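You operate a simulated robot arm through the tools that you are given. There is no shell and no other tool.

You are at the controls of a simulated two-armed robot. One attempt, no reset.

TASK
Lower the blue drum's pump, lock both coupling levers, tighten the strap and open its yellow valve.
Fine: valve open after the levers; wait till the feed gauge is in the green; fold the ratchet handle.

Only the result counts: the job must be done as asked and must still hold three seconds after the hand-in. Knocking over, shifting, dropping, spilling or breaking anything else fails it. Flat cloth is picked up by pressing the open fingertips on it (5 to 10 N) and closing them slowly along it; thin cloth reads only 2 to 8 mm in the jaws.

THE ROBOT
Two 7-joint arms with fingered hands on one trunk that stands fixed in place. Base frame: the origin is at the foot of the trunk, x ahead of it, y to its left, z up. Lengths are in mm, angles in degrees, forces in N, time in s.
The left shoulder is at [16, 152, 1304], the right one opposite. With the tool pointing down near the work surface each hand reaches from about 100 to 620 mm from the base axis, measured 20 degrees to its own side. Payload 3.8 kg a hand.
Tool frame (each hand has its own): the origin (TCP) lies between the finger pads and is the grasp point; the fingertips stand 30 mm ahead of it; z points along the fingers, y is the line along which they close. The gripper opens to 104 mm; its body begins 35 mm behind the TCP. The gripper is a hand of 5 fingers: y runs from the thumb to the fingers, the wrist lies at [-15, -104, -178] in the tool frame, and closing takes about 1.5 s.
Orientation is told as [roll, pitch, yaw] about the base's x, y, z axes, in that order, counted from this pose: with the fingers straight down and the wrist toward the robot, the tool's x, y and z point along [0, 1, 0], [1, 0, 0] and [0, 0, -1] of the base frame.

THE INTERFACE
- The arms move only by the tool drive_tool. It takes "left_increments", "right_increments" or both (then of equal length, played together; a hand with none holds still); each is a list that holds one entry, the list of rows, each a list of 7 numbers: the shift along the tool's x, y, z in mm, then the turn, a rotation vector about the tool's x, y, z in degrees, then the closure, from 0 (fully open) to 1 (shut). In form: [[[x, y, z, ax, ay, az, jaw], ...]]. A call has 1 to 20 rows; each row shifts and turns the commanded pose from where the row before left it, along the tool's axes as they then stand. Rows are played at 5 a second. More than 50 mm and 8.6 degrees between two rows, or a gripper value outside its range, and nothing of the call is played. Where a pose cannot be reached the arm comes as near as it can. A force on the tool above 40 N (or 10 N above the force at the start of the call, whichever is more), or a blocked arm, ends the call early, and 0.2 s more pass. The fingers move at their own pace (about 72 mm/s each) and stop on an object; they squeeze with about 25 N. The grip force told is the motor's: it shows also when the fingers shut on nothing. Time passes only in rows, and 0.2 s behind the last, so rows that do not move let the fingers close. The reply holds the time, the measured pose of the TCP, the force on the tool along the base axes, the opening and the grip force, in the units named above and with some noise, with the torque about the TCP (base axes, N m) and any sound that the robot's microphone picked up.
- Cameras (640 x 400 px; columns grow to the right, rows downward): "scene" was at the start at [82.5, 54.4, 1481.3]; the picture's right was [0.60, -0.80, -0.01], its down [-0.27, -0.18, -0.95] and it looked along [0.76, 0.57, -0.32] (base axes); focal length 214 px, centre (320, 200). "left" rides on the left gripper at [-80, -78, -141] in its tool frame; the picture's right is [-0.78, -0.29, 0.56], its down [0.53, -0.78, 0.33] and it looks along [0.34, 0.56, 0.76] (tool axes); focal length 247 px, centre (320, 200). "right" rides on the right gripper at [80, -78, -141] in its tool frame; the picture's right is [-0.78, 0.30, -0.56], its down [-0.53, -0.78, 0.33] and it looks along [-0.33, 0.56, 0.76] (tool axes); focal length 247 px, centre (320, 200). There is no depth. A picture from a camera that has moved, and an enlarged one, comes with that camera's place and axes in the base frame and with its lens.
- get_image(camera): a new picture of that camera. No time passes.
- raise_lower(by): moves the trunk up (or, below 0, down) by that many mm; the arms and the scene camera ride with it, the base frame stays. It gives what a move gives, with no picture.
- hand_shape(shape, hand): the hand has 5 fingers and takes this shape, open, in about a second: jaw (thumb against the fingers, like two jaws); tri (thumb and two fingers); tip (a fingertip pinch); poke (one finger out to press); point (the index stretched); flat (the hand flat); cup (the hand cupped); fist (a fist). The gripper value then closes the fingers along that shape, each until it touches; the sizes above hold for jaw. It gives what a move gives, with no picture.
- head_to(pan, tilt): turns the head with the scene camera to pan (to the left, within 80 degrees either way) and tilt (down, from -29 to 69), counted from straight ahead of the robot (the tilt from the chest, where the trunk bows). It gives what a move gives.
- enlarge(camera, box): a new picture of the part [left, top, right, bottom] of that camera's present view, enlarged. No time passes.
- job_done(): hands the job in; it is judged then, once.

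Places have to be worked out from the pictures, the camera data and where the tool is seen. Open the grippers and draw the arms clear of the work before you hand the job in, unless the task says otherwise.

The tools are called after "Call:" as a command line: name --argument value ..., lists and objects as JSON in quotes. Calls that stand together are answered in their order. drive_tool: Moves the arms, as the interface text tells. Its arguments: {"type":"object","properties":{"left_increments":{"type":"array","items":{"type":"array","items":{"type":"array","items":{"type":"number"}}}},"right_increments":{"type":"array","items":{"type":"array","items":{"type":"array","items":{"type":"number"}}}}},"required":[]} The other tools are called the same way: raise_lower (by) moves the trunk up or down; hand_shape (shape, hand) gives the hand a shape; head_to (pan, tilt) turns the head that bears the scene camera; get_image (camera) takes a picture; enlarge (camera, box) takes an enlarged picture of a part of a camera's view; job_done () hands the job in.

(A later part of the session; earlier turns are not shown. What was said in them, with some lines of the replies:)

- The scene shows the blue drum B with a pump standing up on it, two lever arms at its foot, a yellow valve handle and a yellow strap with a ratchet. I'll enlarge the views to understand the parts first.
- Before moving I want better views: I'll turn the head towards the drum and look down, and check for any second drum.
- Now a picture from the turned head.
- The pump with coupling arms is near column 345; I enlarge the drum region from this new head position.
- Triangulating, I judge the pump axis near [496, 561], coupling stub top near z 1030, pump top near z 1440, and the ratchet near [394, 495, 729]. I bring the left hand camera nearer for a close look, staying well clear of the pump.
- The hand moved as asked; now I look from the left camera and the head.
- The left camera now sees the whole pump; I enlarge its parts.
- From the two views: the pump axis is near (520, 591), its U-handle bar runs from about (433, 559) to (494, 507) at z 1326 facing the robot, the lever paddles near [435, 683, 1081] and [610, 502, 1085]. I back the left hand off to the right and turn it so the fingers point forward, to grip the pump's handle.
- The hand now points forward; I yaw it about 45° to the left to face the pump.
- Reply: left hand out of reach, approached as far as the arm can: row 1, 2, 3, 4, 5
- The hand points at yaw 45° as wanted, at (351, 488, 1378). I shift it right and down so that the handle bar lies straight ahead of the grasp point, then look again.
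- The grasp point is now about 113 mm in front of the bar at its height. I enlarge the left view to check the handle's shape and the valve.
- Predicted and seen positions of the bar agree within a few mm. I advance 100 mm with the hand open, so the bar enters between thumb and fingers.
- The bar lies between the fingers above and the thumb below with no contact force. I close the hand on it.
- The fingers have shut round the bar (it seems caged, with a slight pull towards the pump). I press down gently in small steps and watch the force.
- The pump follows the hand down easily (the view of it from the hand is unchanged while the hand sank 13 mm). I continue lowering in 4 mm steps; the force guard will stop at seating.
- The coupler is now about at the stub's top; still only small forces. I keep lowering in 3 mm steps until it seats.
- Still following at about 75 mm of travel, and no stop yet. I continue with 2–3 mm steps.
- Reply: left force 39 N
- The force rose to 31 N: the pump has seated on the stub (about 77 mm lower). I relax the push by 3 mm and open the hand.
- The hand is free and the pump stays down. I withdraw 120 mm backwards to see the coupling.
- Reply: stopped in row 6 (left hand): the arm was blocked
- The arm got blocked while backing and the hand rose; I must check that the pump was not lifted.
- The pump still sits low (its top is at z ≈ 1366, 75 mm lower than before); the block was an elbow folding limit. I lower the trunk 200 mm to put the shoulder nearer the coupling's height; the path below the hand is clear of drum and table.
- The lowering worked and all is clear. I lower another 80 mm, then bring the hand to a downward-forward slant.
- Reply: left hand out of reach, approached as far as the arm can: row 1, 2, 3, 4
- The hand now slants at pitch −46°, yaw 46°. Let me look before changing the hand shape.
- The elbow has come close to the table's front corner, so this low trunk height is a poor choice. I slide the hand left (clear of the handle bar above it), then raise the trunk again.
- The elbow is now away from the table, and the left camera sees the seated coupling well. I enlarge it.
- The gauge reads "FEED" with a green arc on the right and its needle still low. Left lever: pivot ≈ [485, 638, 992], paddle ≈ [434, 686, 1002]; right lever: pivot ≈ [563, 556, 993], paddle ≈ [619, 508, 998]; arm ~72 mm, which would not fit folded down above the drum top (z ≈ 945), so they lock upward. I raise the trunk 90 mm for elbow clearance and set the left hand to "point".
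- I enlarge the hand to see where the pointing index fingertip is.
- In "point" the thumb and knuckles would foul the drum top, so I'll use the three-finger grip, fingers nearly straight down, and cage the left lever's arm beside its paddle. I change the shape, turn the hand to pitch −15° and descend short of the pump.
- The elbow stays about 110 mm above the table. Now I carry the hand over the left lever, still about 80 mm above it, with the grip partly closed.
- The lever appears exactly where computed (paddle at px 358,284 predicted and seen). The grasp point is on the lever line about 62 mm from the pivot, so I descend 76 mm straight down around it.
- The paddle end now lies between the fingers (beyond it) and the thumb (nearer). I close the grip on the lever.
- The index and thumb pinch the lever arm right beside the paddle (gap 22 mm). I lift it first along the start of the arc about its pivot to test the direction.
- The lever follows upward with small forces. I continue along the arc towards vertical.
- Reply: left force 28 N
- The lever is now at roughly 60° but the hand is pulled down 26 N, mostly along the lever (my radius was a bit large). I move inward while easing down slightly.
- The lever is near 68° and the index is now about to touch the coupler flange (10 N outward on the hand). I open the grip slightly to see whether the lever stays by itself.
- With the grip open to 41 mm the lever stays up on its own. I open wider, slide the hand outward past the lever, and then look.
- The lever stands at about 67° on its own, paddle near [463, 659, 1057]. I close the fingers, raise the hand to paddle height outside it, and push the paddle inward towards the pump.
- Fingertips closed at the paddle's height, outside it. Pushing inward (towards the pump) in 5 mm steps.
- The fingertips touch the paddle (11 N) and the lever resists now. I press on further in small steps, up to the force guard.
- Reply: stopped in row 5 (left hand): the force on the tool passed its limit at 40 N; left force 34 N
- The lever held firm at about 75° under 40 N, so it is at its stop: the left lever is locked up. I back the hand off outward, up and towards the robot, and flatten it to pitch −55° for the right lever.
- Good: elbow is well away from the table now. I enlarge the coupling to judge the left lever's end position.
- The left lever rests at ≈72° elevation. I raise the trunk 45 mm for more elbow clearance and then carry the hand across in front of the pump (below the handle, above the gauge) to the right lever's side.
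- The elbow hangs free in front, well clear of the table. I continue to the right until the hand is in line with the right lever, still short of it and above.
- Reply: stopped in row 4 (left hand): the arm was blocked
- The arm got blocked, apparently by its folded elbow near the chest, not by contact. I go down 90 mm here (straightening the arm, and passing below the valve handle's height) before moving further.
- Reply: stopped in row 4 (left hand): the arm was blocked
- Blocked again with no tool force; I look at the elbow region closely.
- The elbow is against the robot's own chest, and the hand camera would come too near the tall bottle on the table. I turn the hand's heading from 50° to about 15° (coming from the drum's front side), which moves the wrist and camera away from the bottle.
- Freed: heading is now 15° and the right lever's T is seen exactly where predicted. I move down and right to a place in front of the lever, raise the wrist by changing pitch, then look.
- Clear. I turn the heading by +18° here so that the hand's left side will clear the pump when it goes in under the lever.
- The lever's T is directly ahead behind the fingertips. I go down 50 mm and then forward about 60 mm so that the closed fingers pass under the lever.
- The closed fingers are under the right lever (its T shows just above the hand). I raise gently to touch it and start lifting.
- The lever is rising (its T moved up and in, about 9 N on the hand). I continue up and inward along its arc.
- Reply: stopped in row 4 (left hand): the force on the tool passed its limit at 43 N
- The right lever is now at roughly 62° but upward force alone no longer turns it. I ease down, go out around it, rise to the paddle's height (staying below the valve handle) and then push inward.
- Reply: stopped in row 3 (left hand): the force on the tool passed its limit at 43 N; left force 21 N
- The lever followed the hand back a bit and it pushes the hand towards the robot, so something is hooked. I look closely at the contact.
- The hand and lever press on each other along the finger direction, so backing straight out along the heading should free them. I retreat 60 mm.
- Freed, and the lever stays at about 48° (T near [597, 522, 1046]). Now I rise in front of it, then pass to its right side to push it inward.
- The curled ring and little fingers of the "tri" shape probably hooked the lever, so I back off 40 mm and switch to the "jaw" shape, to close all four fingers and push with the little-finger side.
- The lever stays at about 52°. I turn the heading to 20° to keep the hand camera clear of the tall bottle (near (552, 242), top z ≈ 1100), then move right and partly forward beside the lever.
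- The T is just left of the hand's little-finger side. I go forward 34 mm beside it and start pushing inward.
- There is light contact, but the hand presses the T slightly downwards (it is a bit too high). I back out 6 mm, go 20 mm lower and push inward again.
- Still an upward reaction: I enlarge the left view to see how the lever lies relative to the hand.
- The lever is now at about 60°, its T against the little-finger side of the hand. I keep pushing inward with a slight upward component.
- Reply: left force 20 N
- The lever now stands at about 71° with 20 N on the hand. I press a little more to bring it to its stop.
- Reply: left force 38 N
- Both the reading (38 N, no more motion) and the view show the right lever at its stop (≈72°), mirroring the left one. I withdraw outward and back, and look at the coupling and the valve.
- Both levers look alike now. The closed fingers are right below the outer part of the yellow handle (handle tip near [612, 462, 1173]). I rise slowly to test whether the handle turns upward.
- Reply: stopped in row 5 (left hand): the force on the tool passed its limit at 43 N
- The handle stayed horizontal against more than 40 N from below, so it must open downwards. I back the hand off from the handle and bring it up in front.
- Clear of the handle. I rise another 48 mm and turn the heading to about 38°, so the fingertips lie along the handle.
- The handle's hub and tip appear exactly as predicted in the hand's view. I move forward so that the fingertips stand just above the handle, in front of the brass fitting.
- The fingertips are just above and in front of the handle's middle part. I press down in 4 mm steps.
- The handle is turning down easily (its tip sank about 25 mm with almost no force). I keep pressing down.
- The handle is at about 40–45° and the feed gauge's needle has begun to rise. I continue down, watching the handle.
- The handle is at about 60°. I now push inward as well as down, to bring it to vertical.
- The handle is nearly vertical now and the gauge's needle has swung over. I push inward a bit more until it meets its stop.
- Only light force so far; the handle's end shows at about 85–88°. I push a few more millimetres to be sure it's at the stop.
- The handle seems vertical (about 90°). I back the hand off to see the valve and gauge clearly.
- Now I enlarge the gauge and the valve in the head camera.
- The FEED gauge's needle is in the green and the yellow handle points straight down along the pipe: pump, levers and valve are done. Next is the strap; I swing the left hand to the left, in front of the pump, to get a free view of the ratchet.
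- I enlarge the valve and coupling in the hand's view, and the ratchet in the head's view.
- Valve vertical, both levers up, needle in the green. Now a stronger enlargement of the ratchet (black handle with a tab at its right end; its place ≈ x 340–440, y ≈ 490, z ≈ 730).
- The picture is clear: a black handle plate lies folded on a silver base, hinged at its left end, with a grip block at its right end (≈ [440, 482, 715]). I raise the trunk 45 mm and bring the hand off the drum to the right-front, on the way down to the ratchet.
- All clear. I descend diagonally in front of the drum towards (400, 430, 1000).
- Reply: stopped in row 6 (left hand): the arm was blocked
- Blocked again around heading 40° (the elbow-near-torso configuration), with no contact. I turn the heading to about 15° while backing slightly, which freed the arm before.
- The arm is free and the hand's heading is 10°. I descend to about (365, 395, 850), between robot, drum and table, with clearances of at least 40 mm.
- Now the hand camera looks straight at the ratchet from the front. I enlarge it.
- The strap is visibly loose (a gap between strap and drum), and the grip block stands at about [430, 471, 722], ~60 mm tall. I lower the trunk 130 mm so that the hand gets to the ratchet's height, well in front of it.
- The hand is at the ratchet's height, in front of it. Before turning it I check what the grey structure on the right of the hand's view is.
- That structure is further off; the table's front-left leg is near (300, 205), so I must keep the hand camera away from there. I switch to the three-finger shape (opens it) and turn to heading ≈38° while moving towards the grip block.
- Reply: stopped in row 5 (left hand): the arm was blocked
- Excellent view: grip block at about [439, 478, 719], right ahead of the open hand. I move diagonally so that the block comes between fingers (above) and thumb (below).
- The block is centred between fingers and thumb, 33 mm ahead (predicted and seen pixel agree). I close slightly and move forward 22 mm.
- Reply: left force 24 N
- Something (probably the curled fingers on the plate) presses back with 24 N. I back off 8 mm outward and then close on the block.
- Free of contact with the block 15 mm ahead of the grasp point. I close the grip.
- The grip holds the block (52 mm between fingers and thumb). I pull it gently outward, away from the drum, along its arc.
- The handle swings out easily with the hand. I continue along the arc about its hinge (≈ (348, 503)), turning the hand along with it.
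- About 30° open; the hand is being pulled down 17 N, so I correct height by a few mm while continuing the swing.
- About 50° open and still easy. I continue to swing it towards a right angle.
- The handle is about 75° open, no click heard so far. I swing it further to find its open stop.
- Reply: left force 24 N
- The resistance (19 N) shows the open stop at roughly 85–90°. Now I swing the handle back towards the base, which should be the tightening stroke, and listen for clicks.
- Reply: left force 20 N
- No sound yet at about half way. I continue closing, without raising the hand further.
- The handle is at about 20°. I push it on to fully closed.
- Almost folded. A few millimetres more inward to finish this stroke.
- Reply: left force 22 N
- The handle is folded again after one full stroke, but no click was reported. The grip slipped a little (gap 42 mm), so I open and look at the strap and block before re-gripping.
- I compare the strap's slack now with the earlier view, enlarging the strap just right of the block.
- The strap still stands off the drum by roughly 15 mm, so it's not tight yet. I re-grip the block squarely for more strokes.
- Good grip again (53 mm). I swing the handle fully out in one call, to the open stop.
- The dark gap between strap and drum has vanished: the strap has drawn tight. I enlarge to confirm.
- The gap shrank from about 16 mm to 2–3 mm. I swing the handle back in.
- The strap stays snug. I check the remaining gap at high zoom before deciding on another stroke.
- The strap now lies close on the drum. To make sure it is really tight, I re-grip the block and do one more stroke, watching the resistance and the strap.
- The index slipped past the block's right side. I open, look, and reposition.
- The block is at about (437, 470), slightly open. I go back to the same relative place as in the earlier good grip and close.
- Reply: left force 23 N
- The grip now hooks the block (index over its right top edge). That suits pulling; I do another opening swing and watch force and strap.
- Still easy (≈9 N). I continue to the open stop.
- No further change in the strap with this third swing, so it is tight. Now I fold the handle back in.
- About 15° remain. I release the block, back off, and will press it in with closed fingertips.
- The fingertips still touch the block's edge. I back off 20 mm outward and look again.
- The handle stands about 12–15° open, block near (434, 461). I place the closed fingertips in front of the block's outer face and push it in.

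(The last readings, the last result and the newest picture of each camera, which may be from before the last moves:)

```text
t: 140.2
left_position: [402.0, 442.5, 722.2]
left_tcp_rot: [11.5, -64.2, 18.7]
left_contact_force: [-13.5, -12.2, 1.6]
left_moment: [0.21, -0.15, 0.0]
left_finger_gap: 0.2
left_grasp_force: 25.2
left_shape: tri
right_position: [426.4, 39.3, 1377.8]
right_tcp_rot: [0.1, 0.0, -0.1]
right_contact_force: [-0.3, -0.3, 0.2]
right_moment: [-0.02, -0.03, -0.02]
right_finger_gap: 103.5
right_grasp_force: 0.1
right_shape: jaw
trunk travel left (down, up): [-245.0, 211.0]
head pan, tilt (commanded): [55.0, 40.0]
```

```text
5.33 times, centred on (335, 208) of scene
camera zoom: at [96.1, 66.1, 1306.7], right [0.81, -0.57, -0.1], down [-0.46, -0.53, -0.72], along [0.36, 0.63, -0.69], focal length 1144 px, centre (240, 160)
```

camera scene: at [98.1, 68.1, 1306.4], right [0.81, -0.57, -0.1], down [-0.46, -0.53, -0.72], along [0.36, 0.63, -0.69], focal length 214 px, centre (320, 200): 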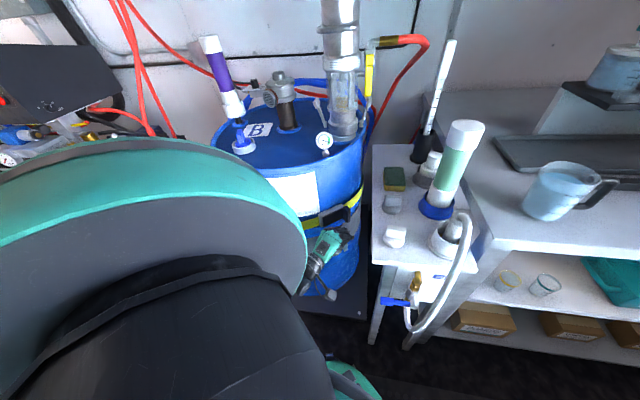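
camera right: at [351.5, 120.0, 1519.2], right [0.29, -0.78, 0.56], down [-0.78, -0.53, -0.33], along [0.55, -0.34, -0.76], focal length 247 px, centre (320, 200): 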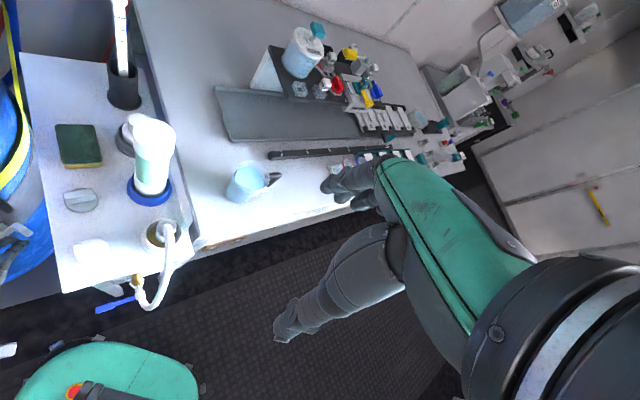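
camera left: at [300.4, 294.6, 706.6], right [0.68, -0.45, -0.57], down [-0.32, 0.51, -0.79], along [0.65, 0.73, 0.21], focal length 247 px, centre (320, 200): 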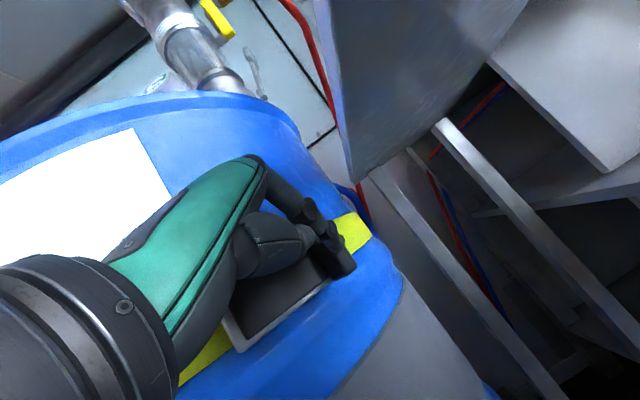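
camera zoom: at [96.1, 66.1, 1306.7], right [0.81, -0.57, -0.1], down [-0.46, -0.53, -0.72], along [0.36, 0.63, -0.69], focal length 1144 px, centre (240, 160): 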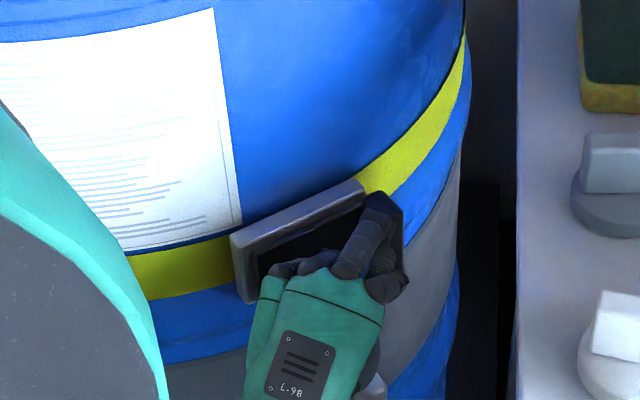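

Nearly folded (18 N). I press on a few more millimetres straight inward.

Call:
drive_tool --left_increments '[[[3, 0.85, 2.2, 0, 0, 0, 1], [3, 0.85, 2.2, 0, 0, 0, 1], [3, 0.85, 2.2, 0, 0, 0, 1], [0, 0, 0, 0, 0, 0, 1]]]'

Call:
enlarge --camera "scene" --box '[290, 170, 380, 245]'

Call:
enlarge --camera "left" --box '[200, 170, 420, 370]'

```text
t: 141.2
left_position: [403.6, 456.6, 722.5]
left_tcp_rot: [11.4, -64.4, 18.9]
left_contact_force: [-19.6, -5.7, 3.4]
left_moment: [-0.04, -0.29, 0.2]
left_finger_gap: 0.0
left_grasp_force: 24.8
left_shape: tri
right_position: [426.3, 39.2, 1376.8]
right_tcp_rot: [0.2, -0.2, -0.1]
right_contact_force: [0.0, 0.7, 0.1]
right_moment: [-0.02, -0.02, 0.03]
right_finger_gap: 103.5
right_grasp_force: 0.1
right_shape: jaw
trunk travel left (down, up): [-245.0, 211.0]
head pan, tilt (commanded): [55.0, 40.0]
```

```text
5.33 times, centred on (335, 208) of scene
camera zoom: at [95.6, 67.0, 1306.7], right [0.81, -0.57, -0.1], down [-0.45, -0.53, -0.72], along [0.36, 0.63, -0.69], focal length 1144 px, centre (240, 160)
```

zoom: 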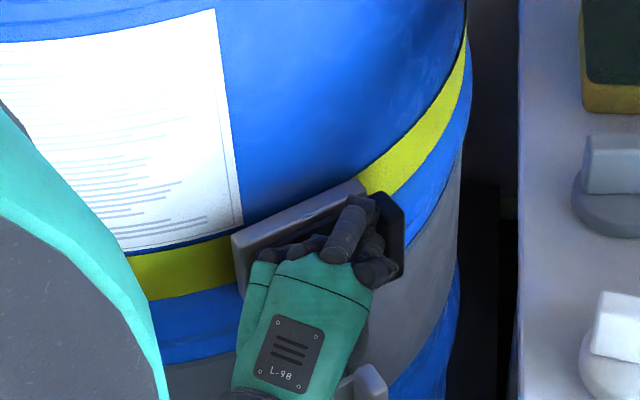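

```text
2.00 times, centred on (310, 270) of left
camera zoom: at [302.4, 308.2, 707.5], right [0.69, -0.45, -0.57], down [-0.32, 0.51, -0.8], along [0.65, 0.73, 0.21], focal length 494 px, centre (340, 60)
```

zoom: 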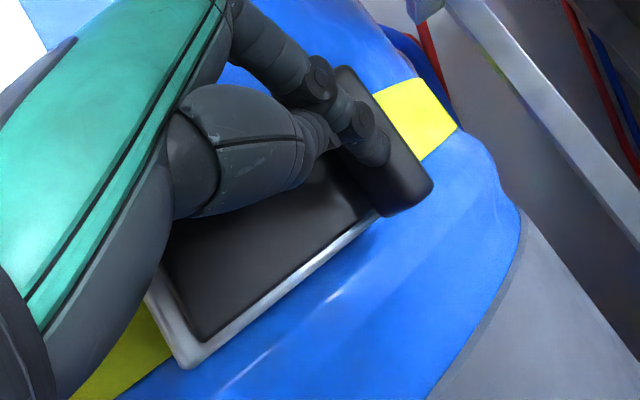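

The plate appears flush with the base; the fingertips push on the block's side. I ease that sideways push and press directly on the plate to seat it fully.

Call:
drive_tool --left_increments '[[[2.9, -2.5, -4.6, 0, 0, 0, 1], [1, -0.5, -1.5, 0, 0, 0, 1], [3.5, 0.5, 1.9, 0, 0, 0, 1], [3.5, 0.5, 1.9, 0, 0, 0, 1], [3.5, 0.5, 1.9, 0, 0, 0, 1], [0, 0, 0, 0, 0, 0, 1]]]'

Call:
enlarge --camera "scene" --box '[290, 170, 380, 245]'

Call:
enlarge --camera "left" --box '[200, 170, 420, 370]'

```text
t: 142.6
left_position: [396.5, 465.2, 723.0]
left_tcp_rot: [11.5, -64.2, 18.7]
left_contact_force: [-1.1, -10.9, -0.2]
left_moment: [0.07, -0.02, -0.26]
left_finger_gap: 0.0
left_grasp_force: 24.7
left_shape: tri
right_position: [427.9, 37.6, 1377.1]
right_tcp_rot: [0.2, 0.0, -0.3]
right_contact_force: [-0.3, 0.1, -0.1]
right_moment: [0.02, 0.04, 0.02]
right_finger_gap: 103.6
right_grasp_force: 0.0
right_shape: jaw
trunk travel left (down, up): [-245.0, 211.0]
head pan, tilt (commanded): [55.0, 40.0]
```

```text
5.33 times, centred on (335, 208) of scene
camera zoom: at [98.4, 66.6, 1306.5], right [0.81, -0.57, -0.1], down [-0.46, -0.53, -0.72], along [0.36, 0.63, -0.69], focal length 1144 px, centre (240, 160)
```

zoom: 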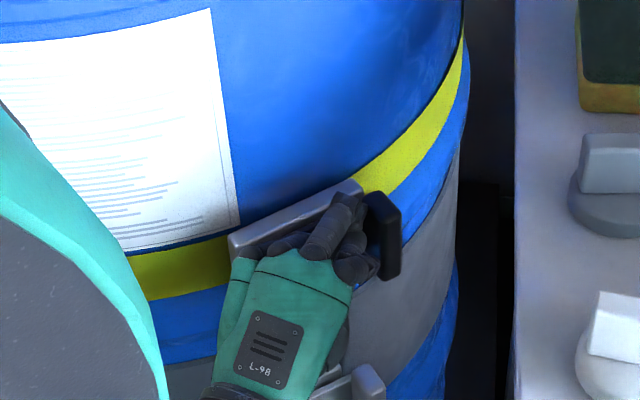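

```text
2.00 times, centred on (310, 270) of left
camera zoom: at [296.1, 317.8, 706.7], right [0.68, -0.46, -0.57], down [-0.32, 0.51, -0.79], along [0.66, 0.73, 0.2], focal length 494 px, centre (340, 60)
```

zoom: 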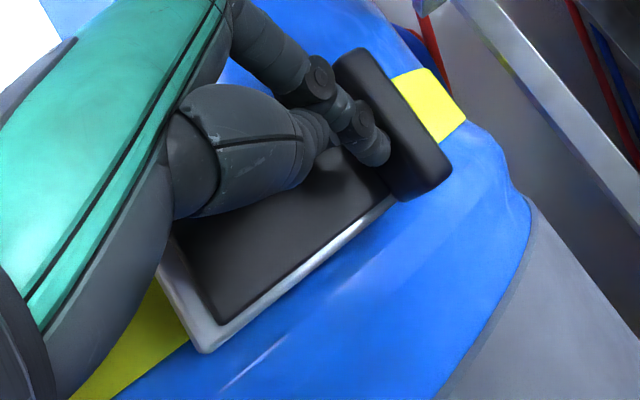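

The plate lies flush in its silver frame with 11 N pressing on it. A little more pressure, then I withdraw the hand straight back.

Call:
drive_tool --left_increments '[[[2.6, 0.4, 1.4, 0, 0, 0, 1], [2.6, 0.4, 1.4, 0, 0, 0, 1], [0, 0, 0, 0, 0, 0, 1], [-5, -0.8, -2.8, 0, 0, 0, 1], [-12, -2, -7, 0, 0, 0, 1], [0, 0, 0, 0, 0, 0, 1]]]'

Call:
enlarge --camera "left" --box '[200, 170, 420, 370]'

Call:
enlarge --camera "scene" --box '[290, 170, 380, 245]'

```text
t: 144.0
left_position: [395.7, 453.2, 722.2]
left_tcp_rot: [11.6, -64.3, 18.8]
left_contact_force: [0.1, -0.8, 0.2]
left_moment: [-0.01, 0.0, 0.01]
left_finger_gap: 0.2
left_grasp_force: 24.9
left_shape: tri
right_position: [428.8, 38.4, 1376.0]
right_tcp_rot: [-0.1, 0.2, -0.2]
right_contact_force: [0.3, -0.1, 0.6]
right_moment: [0.02, 0.05, 0.02]
right_finger_gap: 103.7
right_grasp_force: 0.0
right_shape: jaw
trunk travel left (down, up): [-245.0, 211.0]
head pan, tilt (commanded): [55.0, 40.0]
```

```text
2.00 times, centred on (310, 270) of left
camera zoom: at [295.4, 305.5, 707.1], right [0.69, -0.45, -0.57], down [-0.32, 0.51, -0.79], along [0.65, 0.73, 0.21], focal length 494 px, centre (340, 60)
```

zoom: 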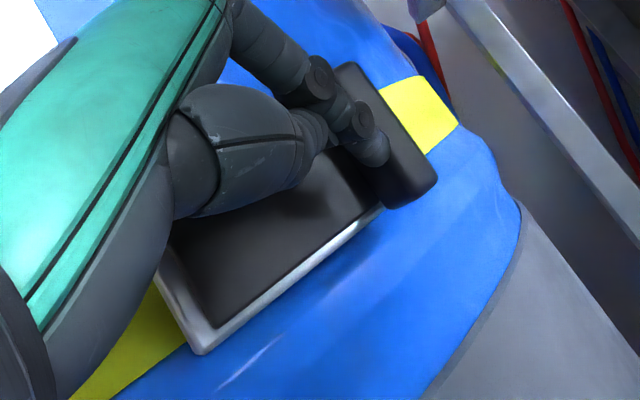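

```text
5.33 times, centred on (335, 208) of scene
camera zoom: at [98.5, 67.7, 1306.4], right [0.81, -0.57, -0.1], down [-0.46, -0.53, -0.72], along [0.36, 0.63, -0.69], focal length 1144 px, centre (240, 160)
```

zoom: 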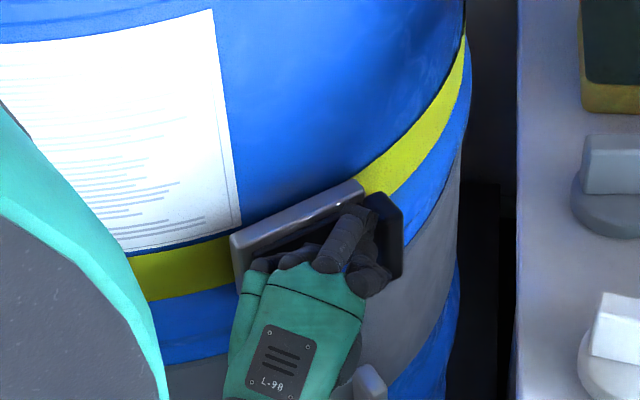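

The handle is folded and the strap snug. I withdraw the hand backwards, turning it to heading 10° to stay clear of the table's leg.

Call:
drive_tool --left_increments '[[[-9, -5, -12.7, 0, 0, 0, 1], [-9, -5, -12.7, -0.48, -4.7, 2.2, 0.6], [-8, -5, -12, -0.48, -4.7, 2.2, 0.3], [-7, -5, -12, -0.48, -4.7, 2.2, 0], [0, 0, 0, -0.48, -4.7, 2.2, 0], [0, 0, 0, 0, 0, 0, 0]]]'

Call:
get_image --camera "left"

Call:
enlarge --camera "scene" --box '[290, 170, 380, 245]'

```text
t: 145.4
left_position: [363.2, 401.0, 723.6]
left_tcp_rot: [11.3, -64.4, -2.0]
left_contact_force: [0.7, -0.2, 0.8]
left_moment: [0.01, 0.0, 0.02]
left_finger_gap: 103.7
left_grasp_force: 0.2
left_shape: tri
right_position: [429.1, 40.4, 1376.5]
right_tcp_rot: [0.0, 0.0, -0.2]
right_contact_force: [-0.4, -0.6, -0.2]
right_moment: [-0.03, 0.0, -0.01]
right_finger_gap: 103.8
right_grasp_force: 0.0
right_shape: jaw
trunk travel left (down, up): [-245.0, 211.0]
head pan, tilt (commanded): [55.0, 40.0]
```

```text
taken
camera left: at [215.7, 299.4, 707.3], right [0.48, -0.67, -0.57], down [-0.12, 0.59, -0.8], along [0.87, 0.45, 0.21], focal length 247 px, centre (320, 200)
```

left: 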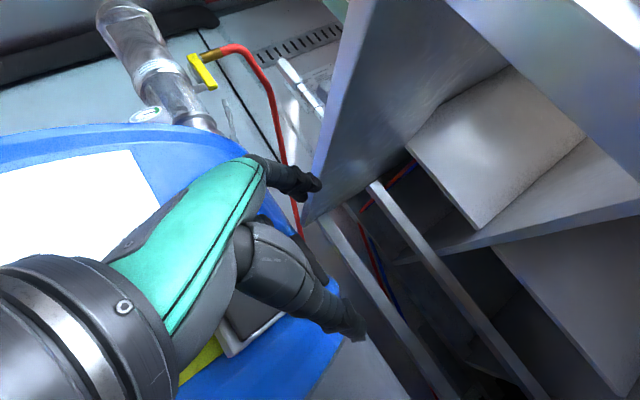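

```text
5.33 times, centred on (335, 208) of scene
camera zoom: at [98.5, 67.8, 1306.4], right [0.81, -0.57, -0.1], down [-0.46, -0.53, -0.72], along [0.36, 0.63, -0.69], focal length 1144 px, centre (240, 160)
```

zoom: 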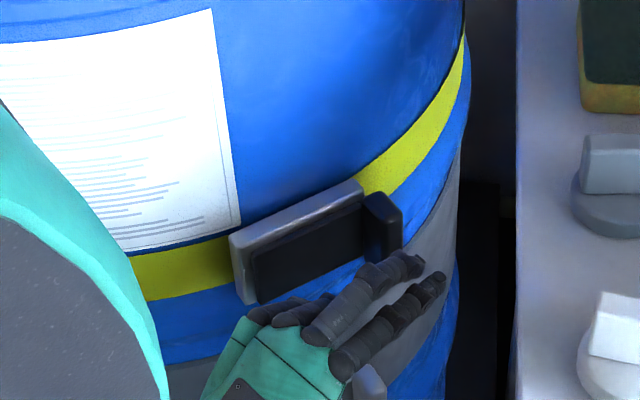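

Free of the ratchet. I enlarge it strongly to compare with the first, folded view, and check the gauge.

Call:
enlarge --camera "scene" --box '[315, 195, 355, 225]'

Call:
enlarge --camera "scene" --box '[290, 20, 400, 160]'

```text
13.33 times, centred on (335, 210) of scene
camera zoom: at [98.5, 67.8, 1306.4], right [0.81, -0.57, -0.1], down [-0.46, -0.53, -0.72], along [0.36, 0.63, -0.69], focal length 2860 px, centre (120, 67)
```

zoom: 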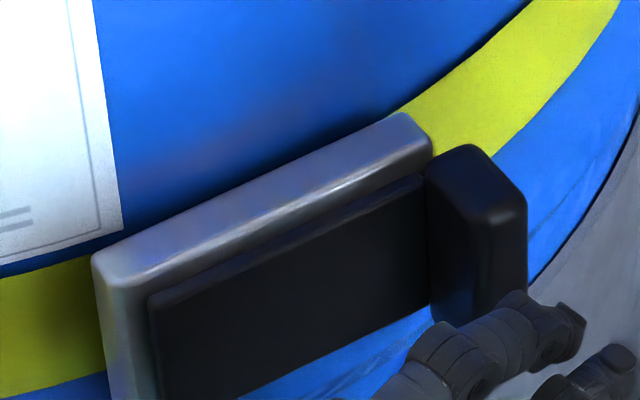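

```text
2.86 times, centred on (345, 90) of scene
camera zoom: at [98.5, 67.8, 1306.4], right [0.81, -0.57, -0.1], down [-0.46, -0.53, -0.72], along [0.36, 0.63, -0.69], focal length 613 px, centre (249, 514)
```

zoom: 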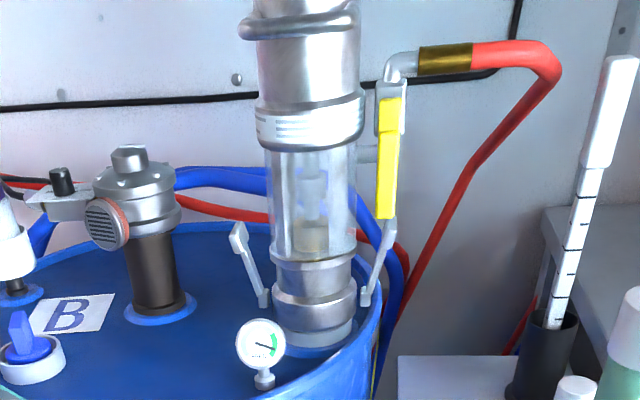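

Everything looks right: valve handle vertical, both levers up, needle in the green, ratchet folded flush, strap snug. I raise the trunk to bring the arm up and away from the ratchet.

Call:
raise_lower --by 130

Call:
get_image --camera "scene"

Call:
get_image --camera "left"

```text
t: 147.0
left_position: [363.8, 401.2, 853.0]
left_tcp_rot: [11.3, -64.3, -2.1]
left_contact_force: [0.0, 0.6, -0.1]
left_moment: [-0.02, -0.02, -0.01]
left_finger_gap: 103.8
left_grasp_force: 0.1
left_shape: tri
right_position: [429.2, 39.9, 1506.2]
right_tcp_rot: [0.0, 0.0, -0.3]
right_contact_force: [-0.4, -0.2, -1.2]
right_moment: [0.01, 0.01, -0.03]
right_finger_gap: 103.6
right_grasp_force: 0.0
right_shape: jaw
trunk travel left (down, up): [-375.0, 81.0]
head pan, tilt (commanded): [55.0, 40.0]
```

```text
taken
camera scene: at [56.0, 68.2, 1447.2], right [0.82, -0.57, -0.02], down [-0.38, -0.53, -0.76], along [0.43, 0.63, -0.65], focal length 214 px, centre (320, 200)
```

scene: 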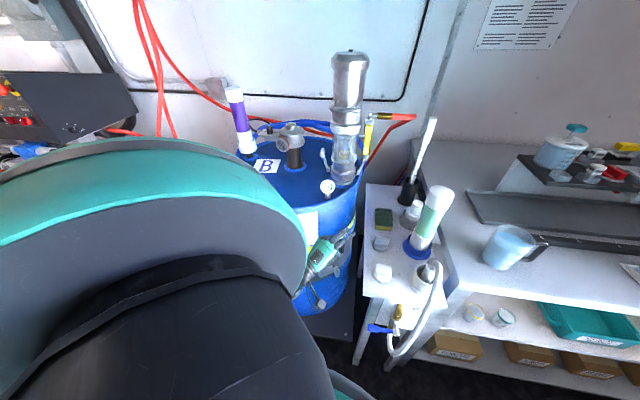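

```text
taken
camera left: at [216.0, 299.3, 836.7], right [0.48, -0.67, -0.57], down [-0.12, 0.59, -0.8], along [0.87, 0.45, 0.21], focal length 247 px, centre (320, 200)
```

left: 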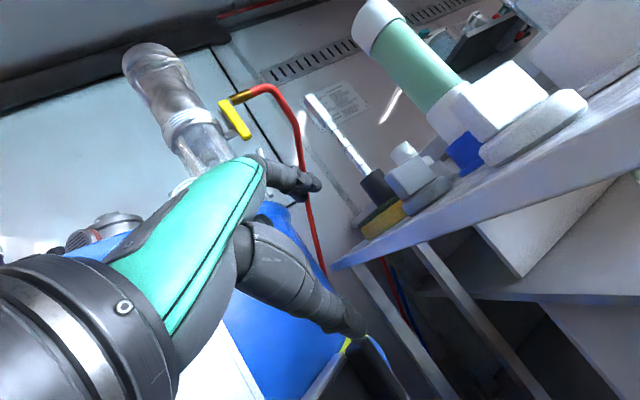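

All is clear. I wait two seconds with the hand open and still, then take a last look at gauge, levers, valve and ratchet.

Call:
drive_tool --left_increments '[[[-4, 0, -6, 0, 0, 0, 0], [-4, 0, -6, 0, 0, 0, 0], [0, 0, 0, 0, 0, 0, 0], [0, 0, 0, 0, 0, 0, 0], [0, 0, 0, 0, 0, 0, 0], [0, 0, 0, 0, 0, 0, 0], [0, 0, 0, 0, 0, 0, 0], [0, 0, 0, 0, 0, 0, 0], [0, 0, 0, 0, 0, 0, 0], [0, 0, 0, 0, 0, 0, 0]]]'

Call:
enlarge --camera "scene" --box '[300, 100, 410, 205]'

Call:
enlarge --camera "scene" --box '[295, 205, 375, 275]'

Call:
enlarge --camera "scene" --box '[310, 172, 346, 202]'

```text
t: 149.2
left_position: [355.7, 390.8, 857.4]
left_tcp_rot: [11.4, -64.4, -1.8]
left_contact_force: [0.0, -0.5, 0.4]
left_moment: [0.02, -0.01, -0.01]
left_finger_gap: 103.6
left_grasp_force: 0.1
left_shape: tri
right_position: [427.9, 39.5, 1506.1]
right_tcp_rot: [0.0, 0.1, -0.2]
right_contact_force: [-0.2, -1.0, -0.3]
right_moment: [-0.01, 0.01, 0.01]
right_finger_gap: 103.6
right_grasp_force: 0.1
right_shape: jaw
trunk travel left (down, up): [-375.0, 81.0]
head pan, tilt (commanded): [55.0, 40.0]
```

```text
3.81 times, centred on (355, 152) of scene
camera zoom: at [55.9, 68.1, 1447.1], right [0.82, -0.57, -0.02], down [-0.38, -0.53, -0.76], along [0.43, 0.63, -0.65], focal length 817 px, centre (187, 381)
```

zoom: 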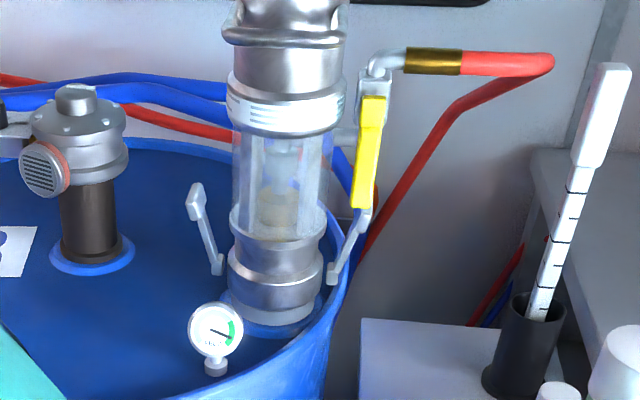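

```text
5.71 times, centred on (335, 240) of scene
camera zoom: at [55.9, 68.1, 1447.1], right [0.82, -0.57, -0.02], down [-0.38, -0.53, -0.76], along [0.43, 0.63, -0.65], focal length 1226 px, centre (234, -29)
```

zoom: 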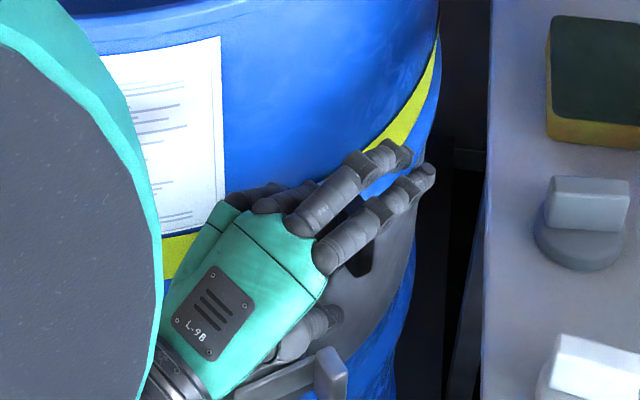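

```text
13.33 times, centred on (328, 187) of scene
camera zoom: at [55.9, 68.1, 1447.1], right [0.82, -0.57, -0.02], down [-0.38, -0.53, -0.76], along [0.43, 0.63, -0.65], focal length 2860 px, centre (213, 373)
```

zoom: 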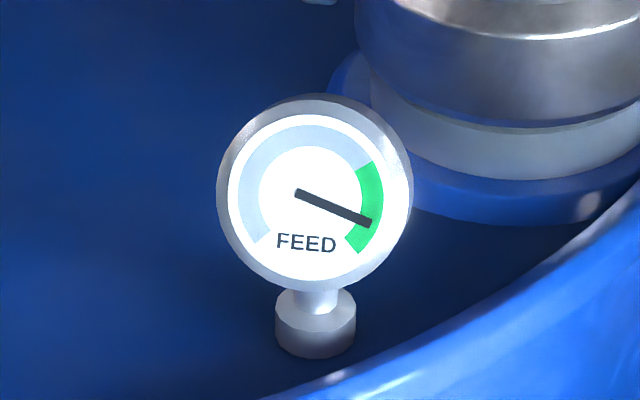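

The FEED needle is steady in the green, the levers are up at their stops, the valve is open, and the strap is snug with the ratchet handle folded. The hands are open and touch nothing, so I hand the job in.

Call:
job_done

```text
The job is handed in.
```

I finished the job and handed it in. The one thing I could not confirm is the strap's actual tension, because no click was ever reported.

- **Pump:** it is lowered about 75 mm and sits firmly on the drum's coupling; the force rose to about 31 N when it seated.
- **Coupling levers:** both are folded up against their stops and did not move further under about 40 N. I took up as the locked direction because folded down they would hit the drum top.
- **Valve:** I opened it after both levers. The yellow handle now points straight down along the pipe, having refused to turn upward.
- **Feed gauge:** the needle rose into the green and was still there just before I handed in, about a minute later.
- **Strap:** it first stood about 15 mm off the drum and now lies close against it. The change came with the second of three swings of the ratchet handle; the third made no further difference. The handle is folded flush on its base.

I saw nothing knocked over or shifted. Both hands are open and clear of the work.
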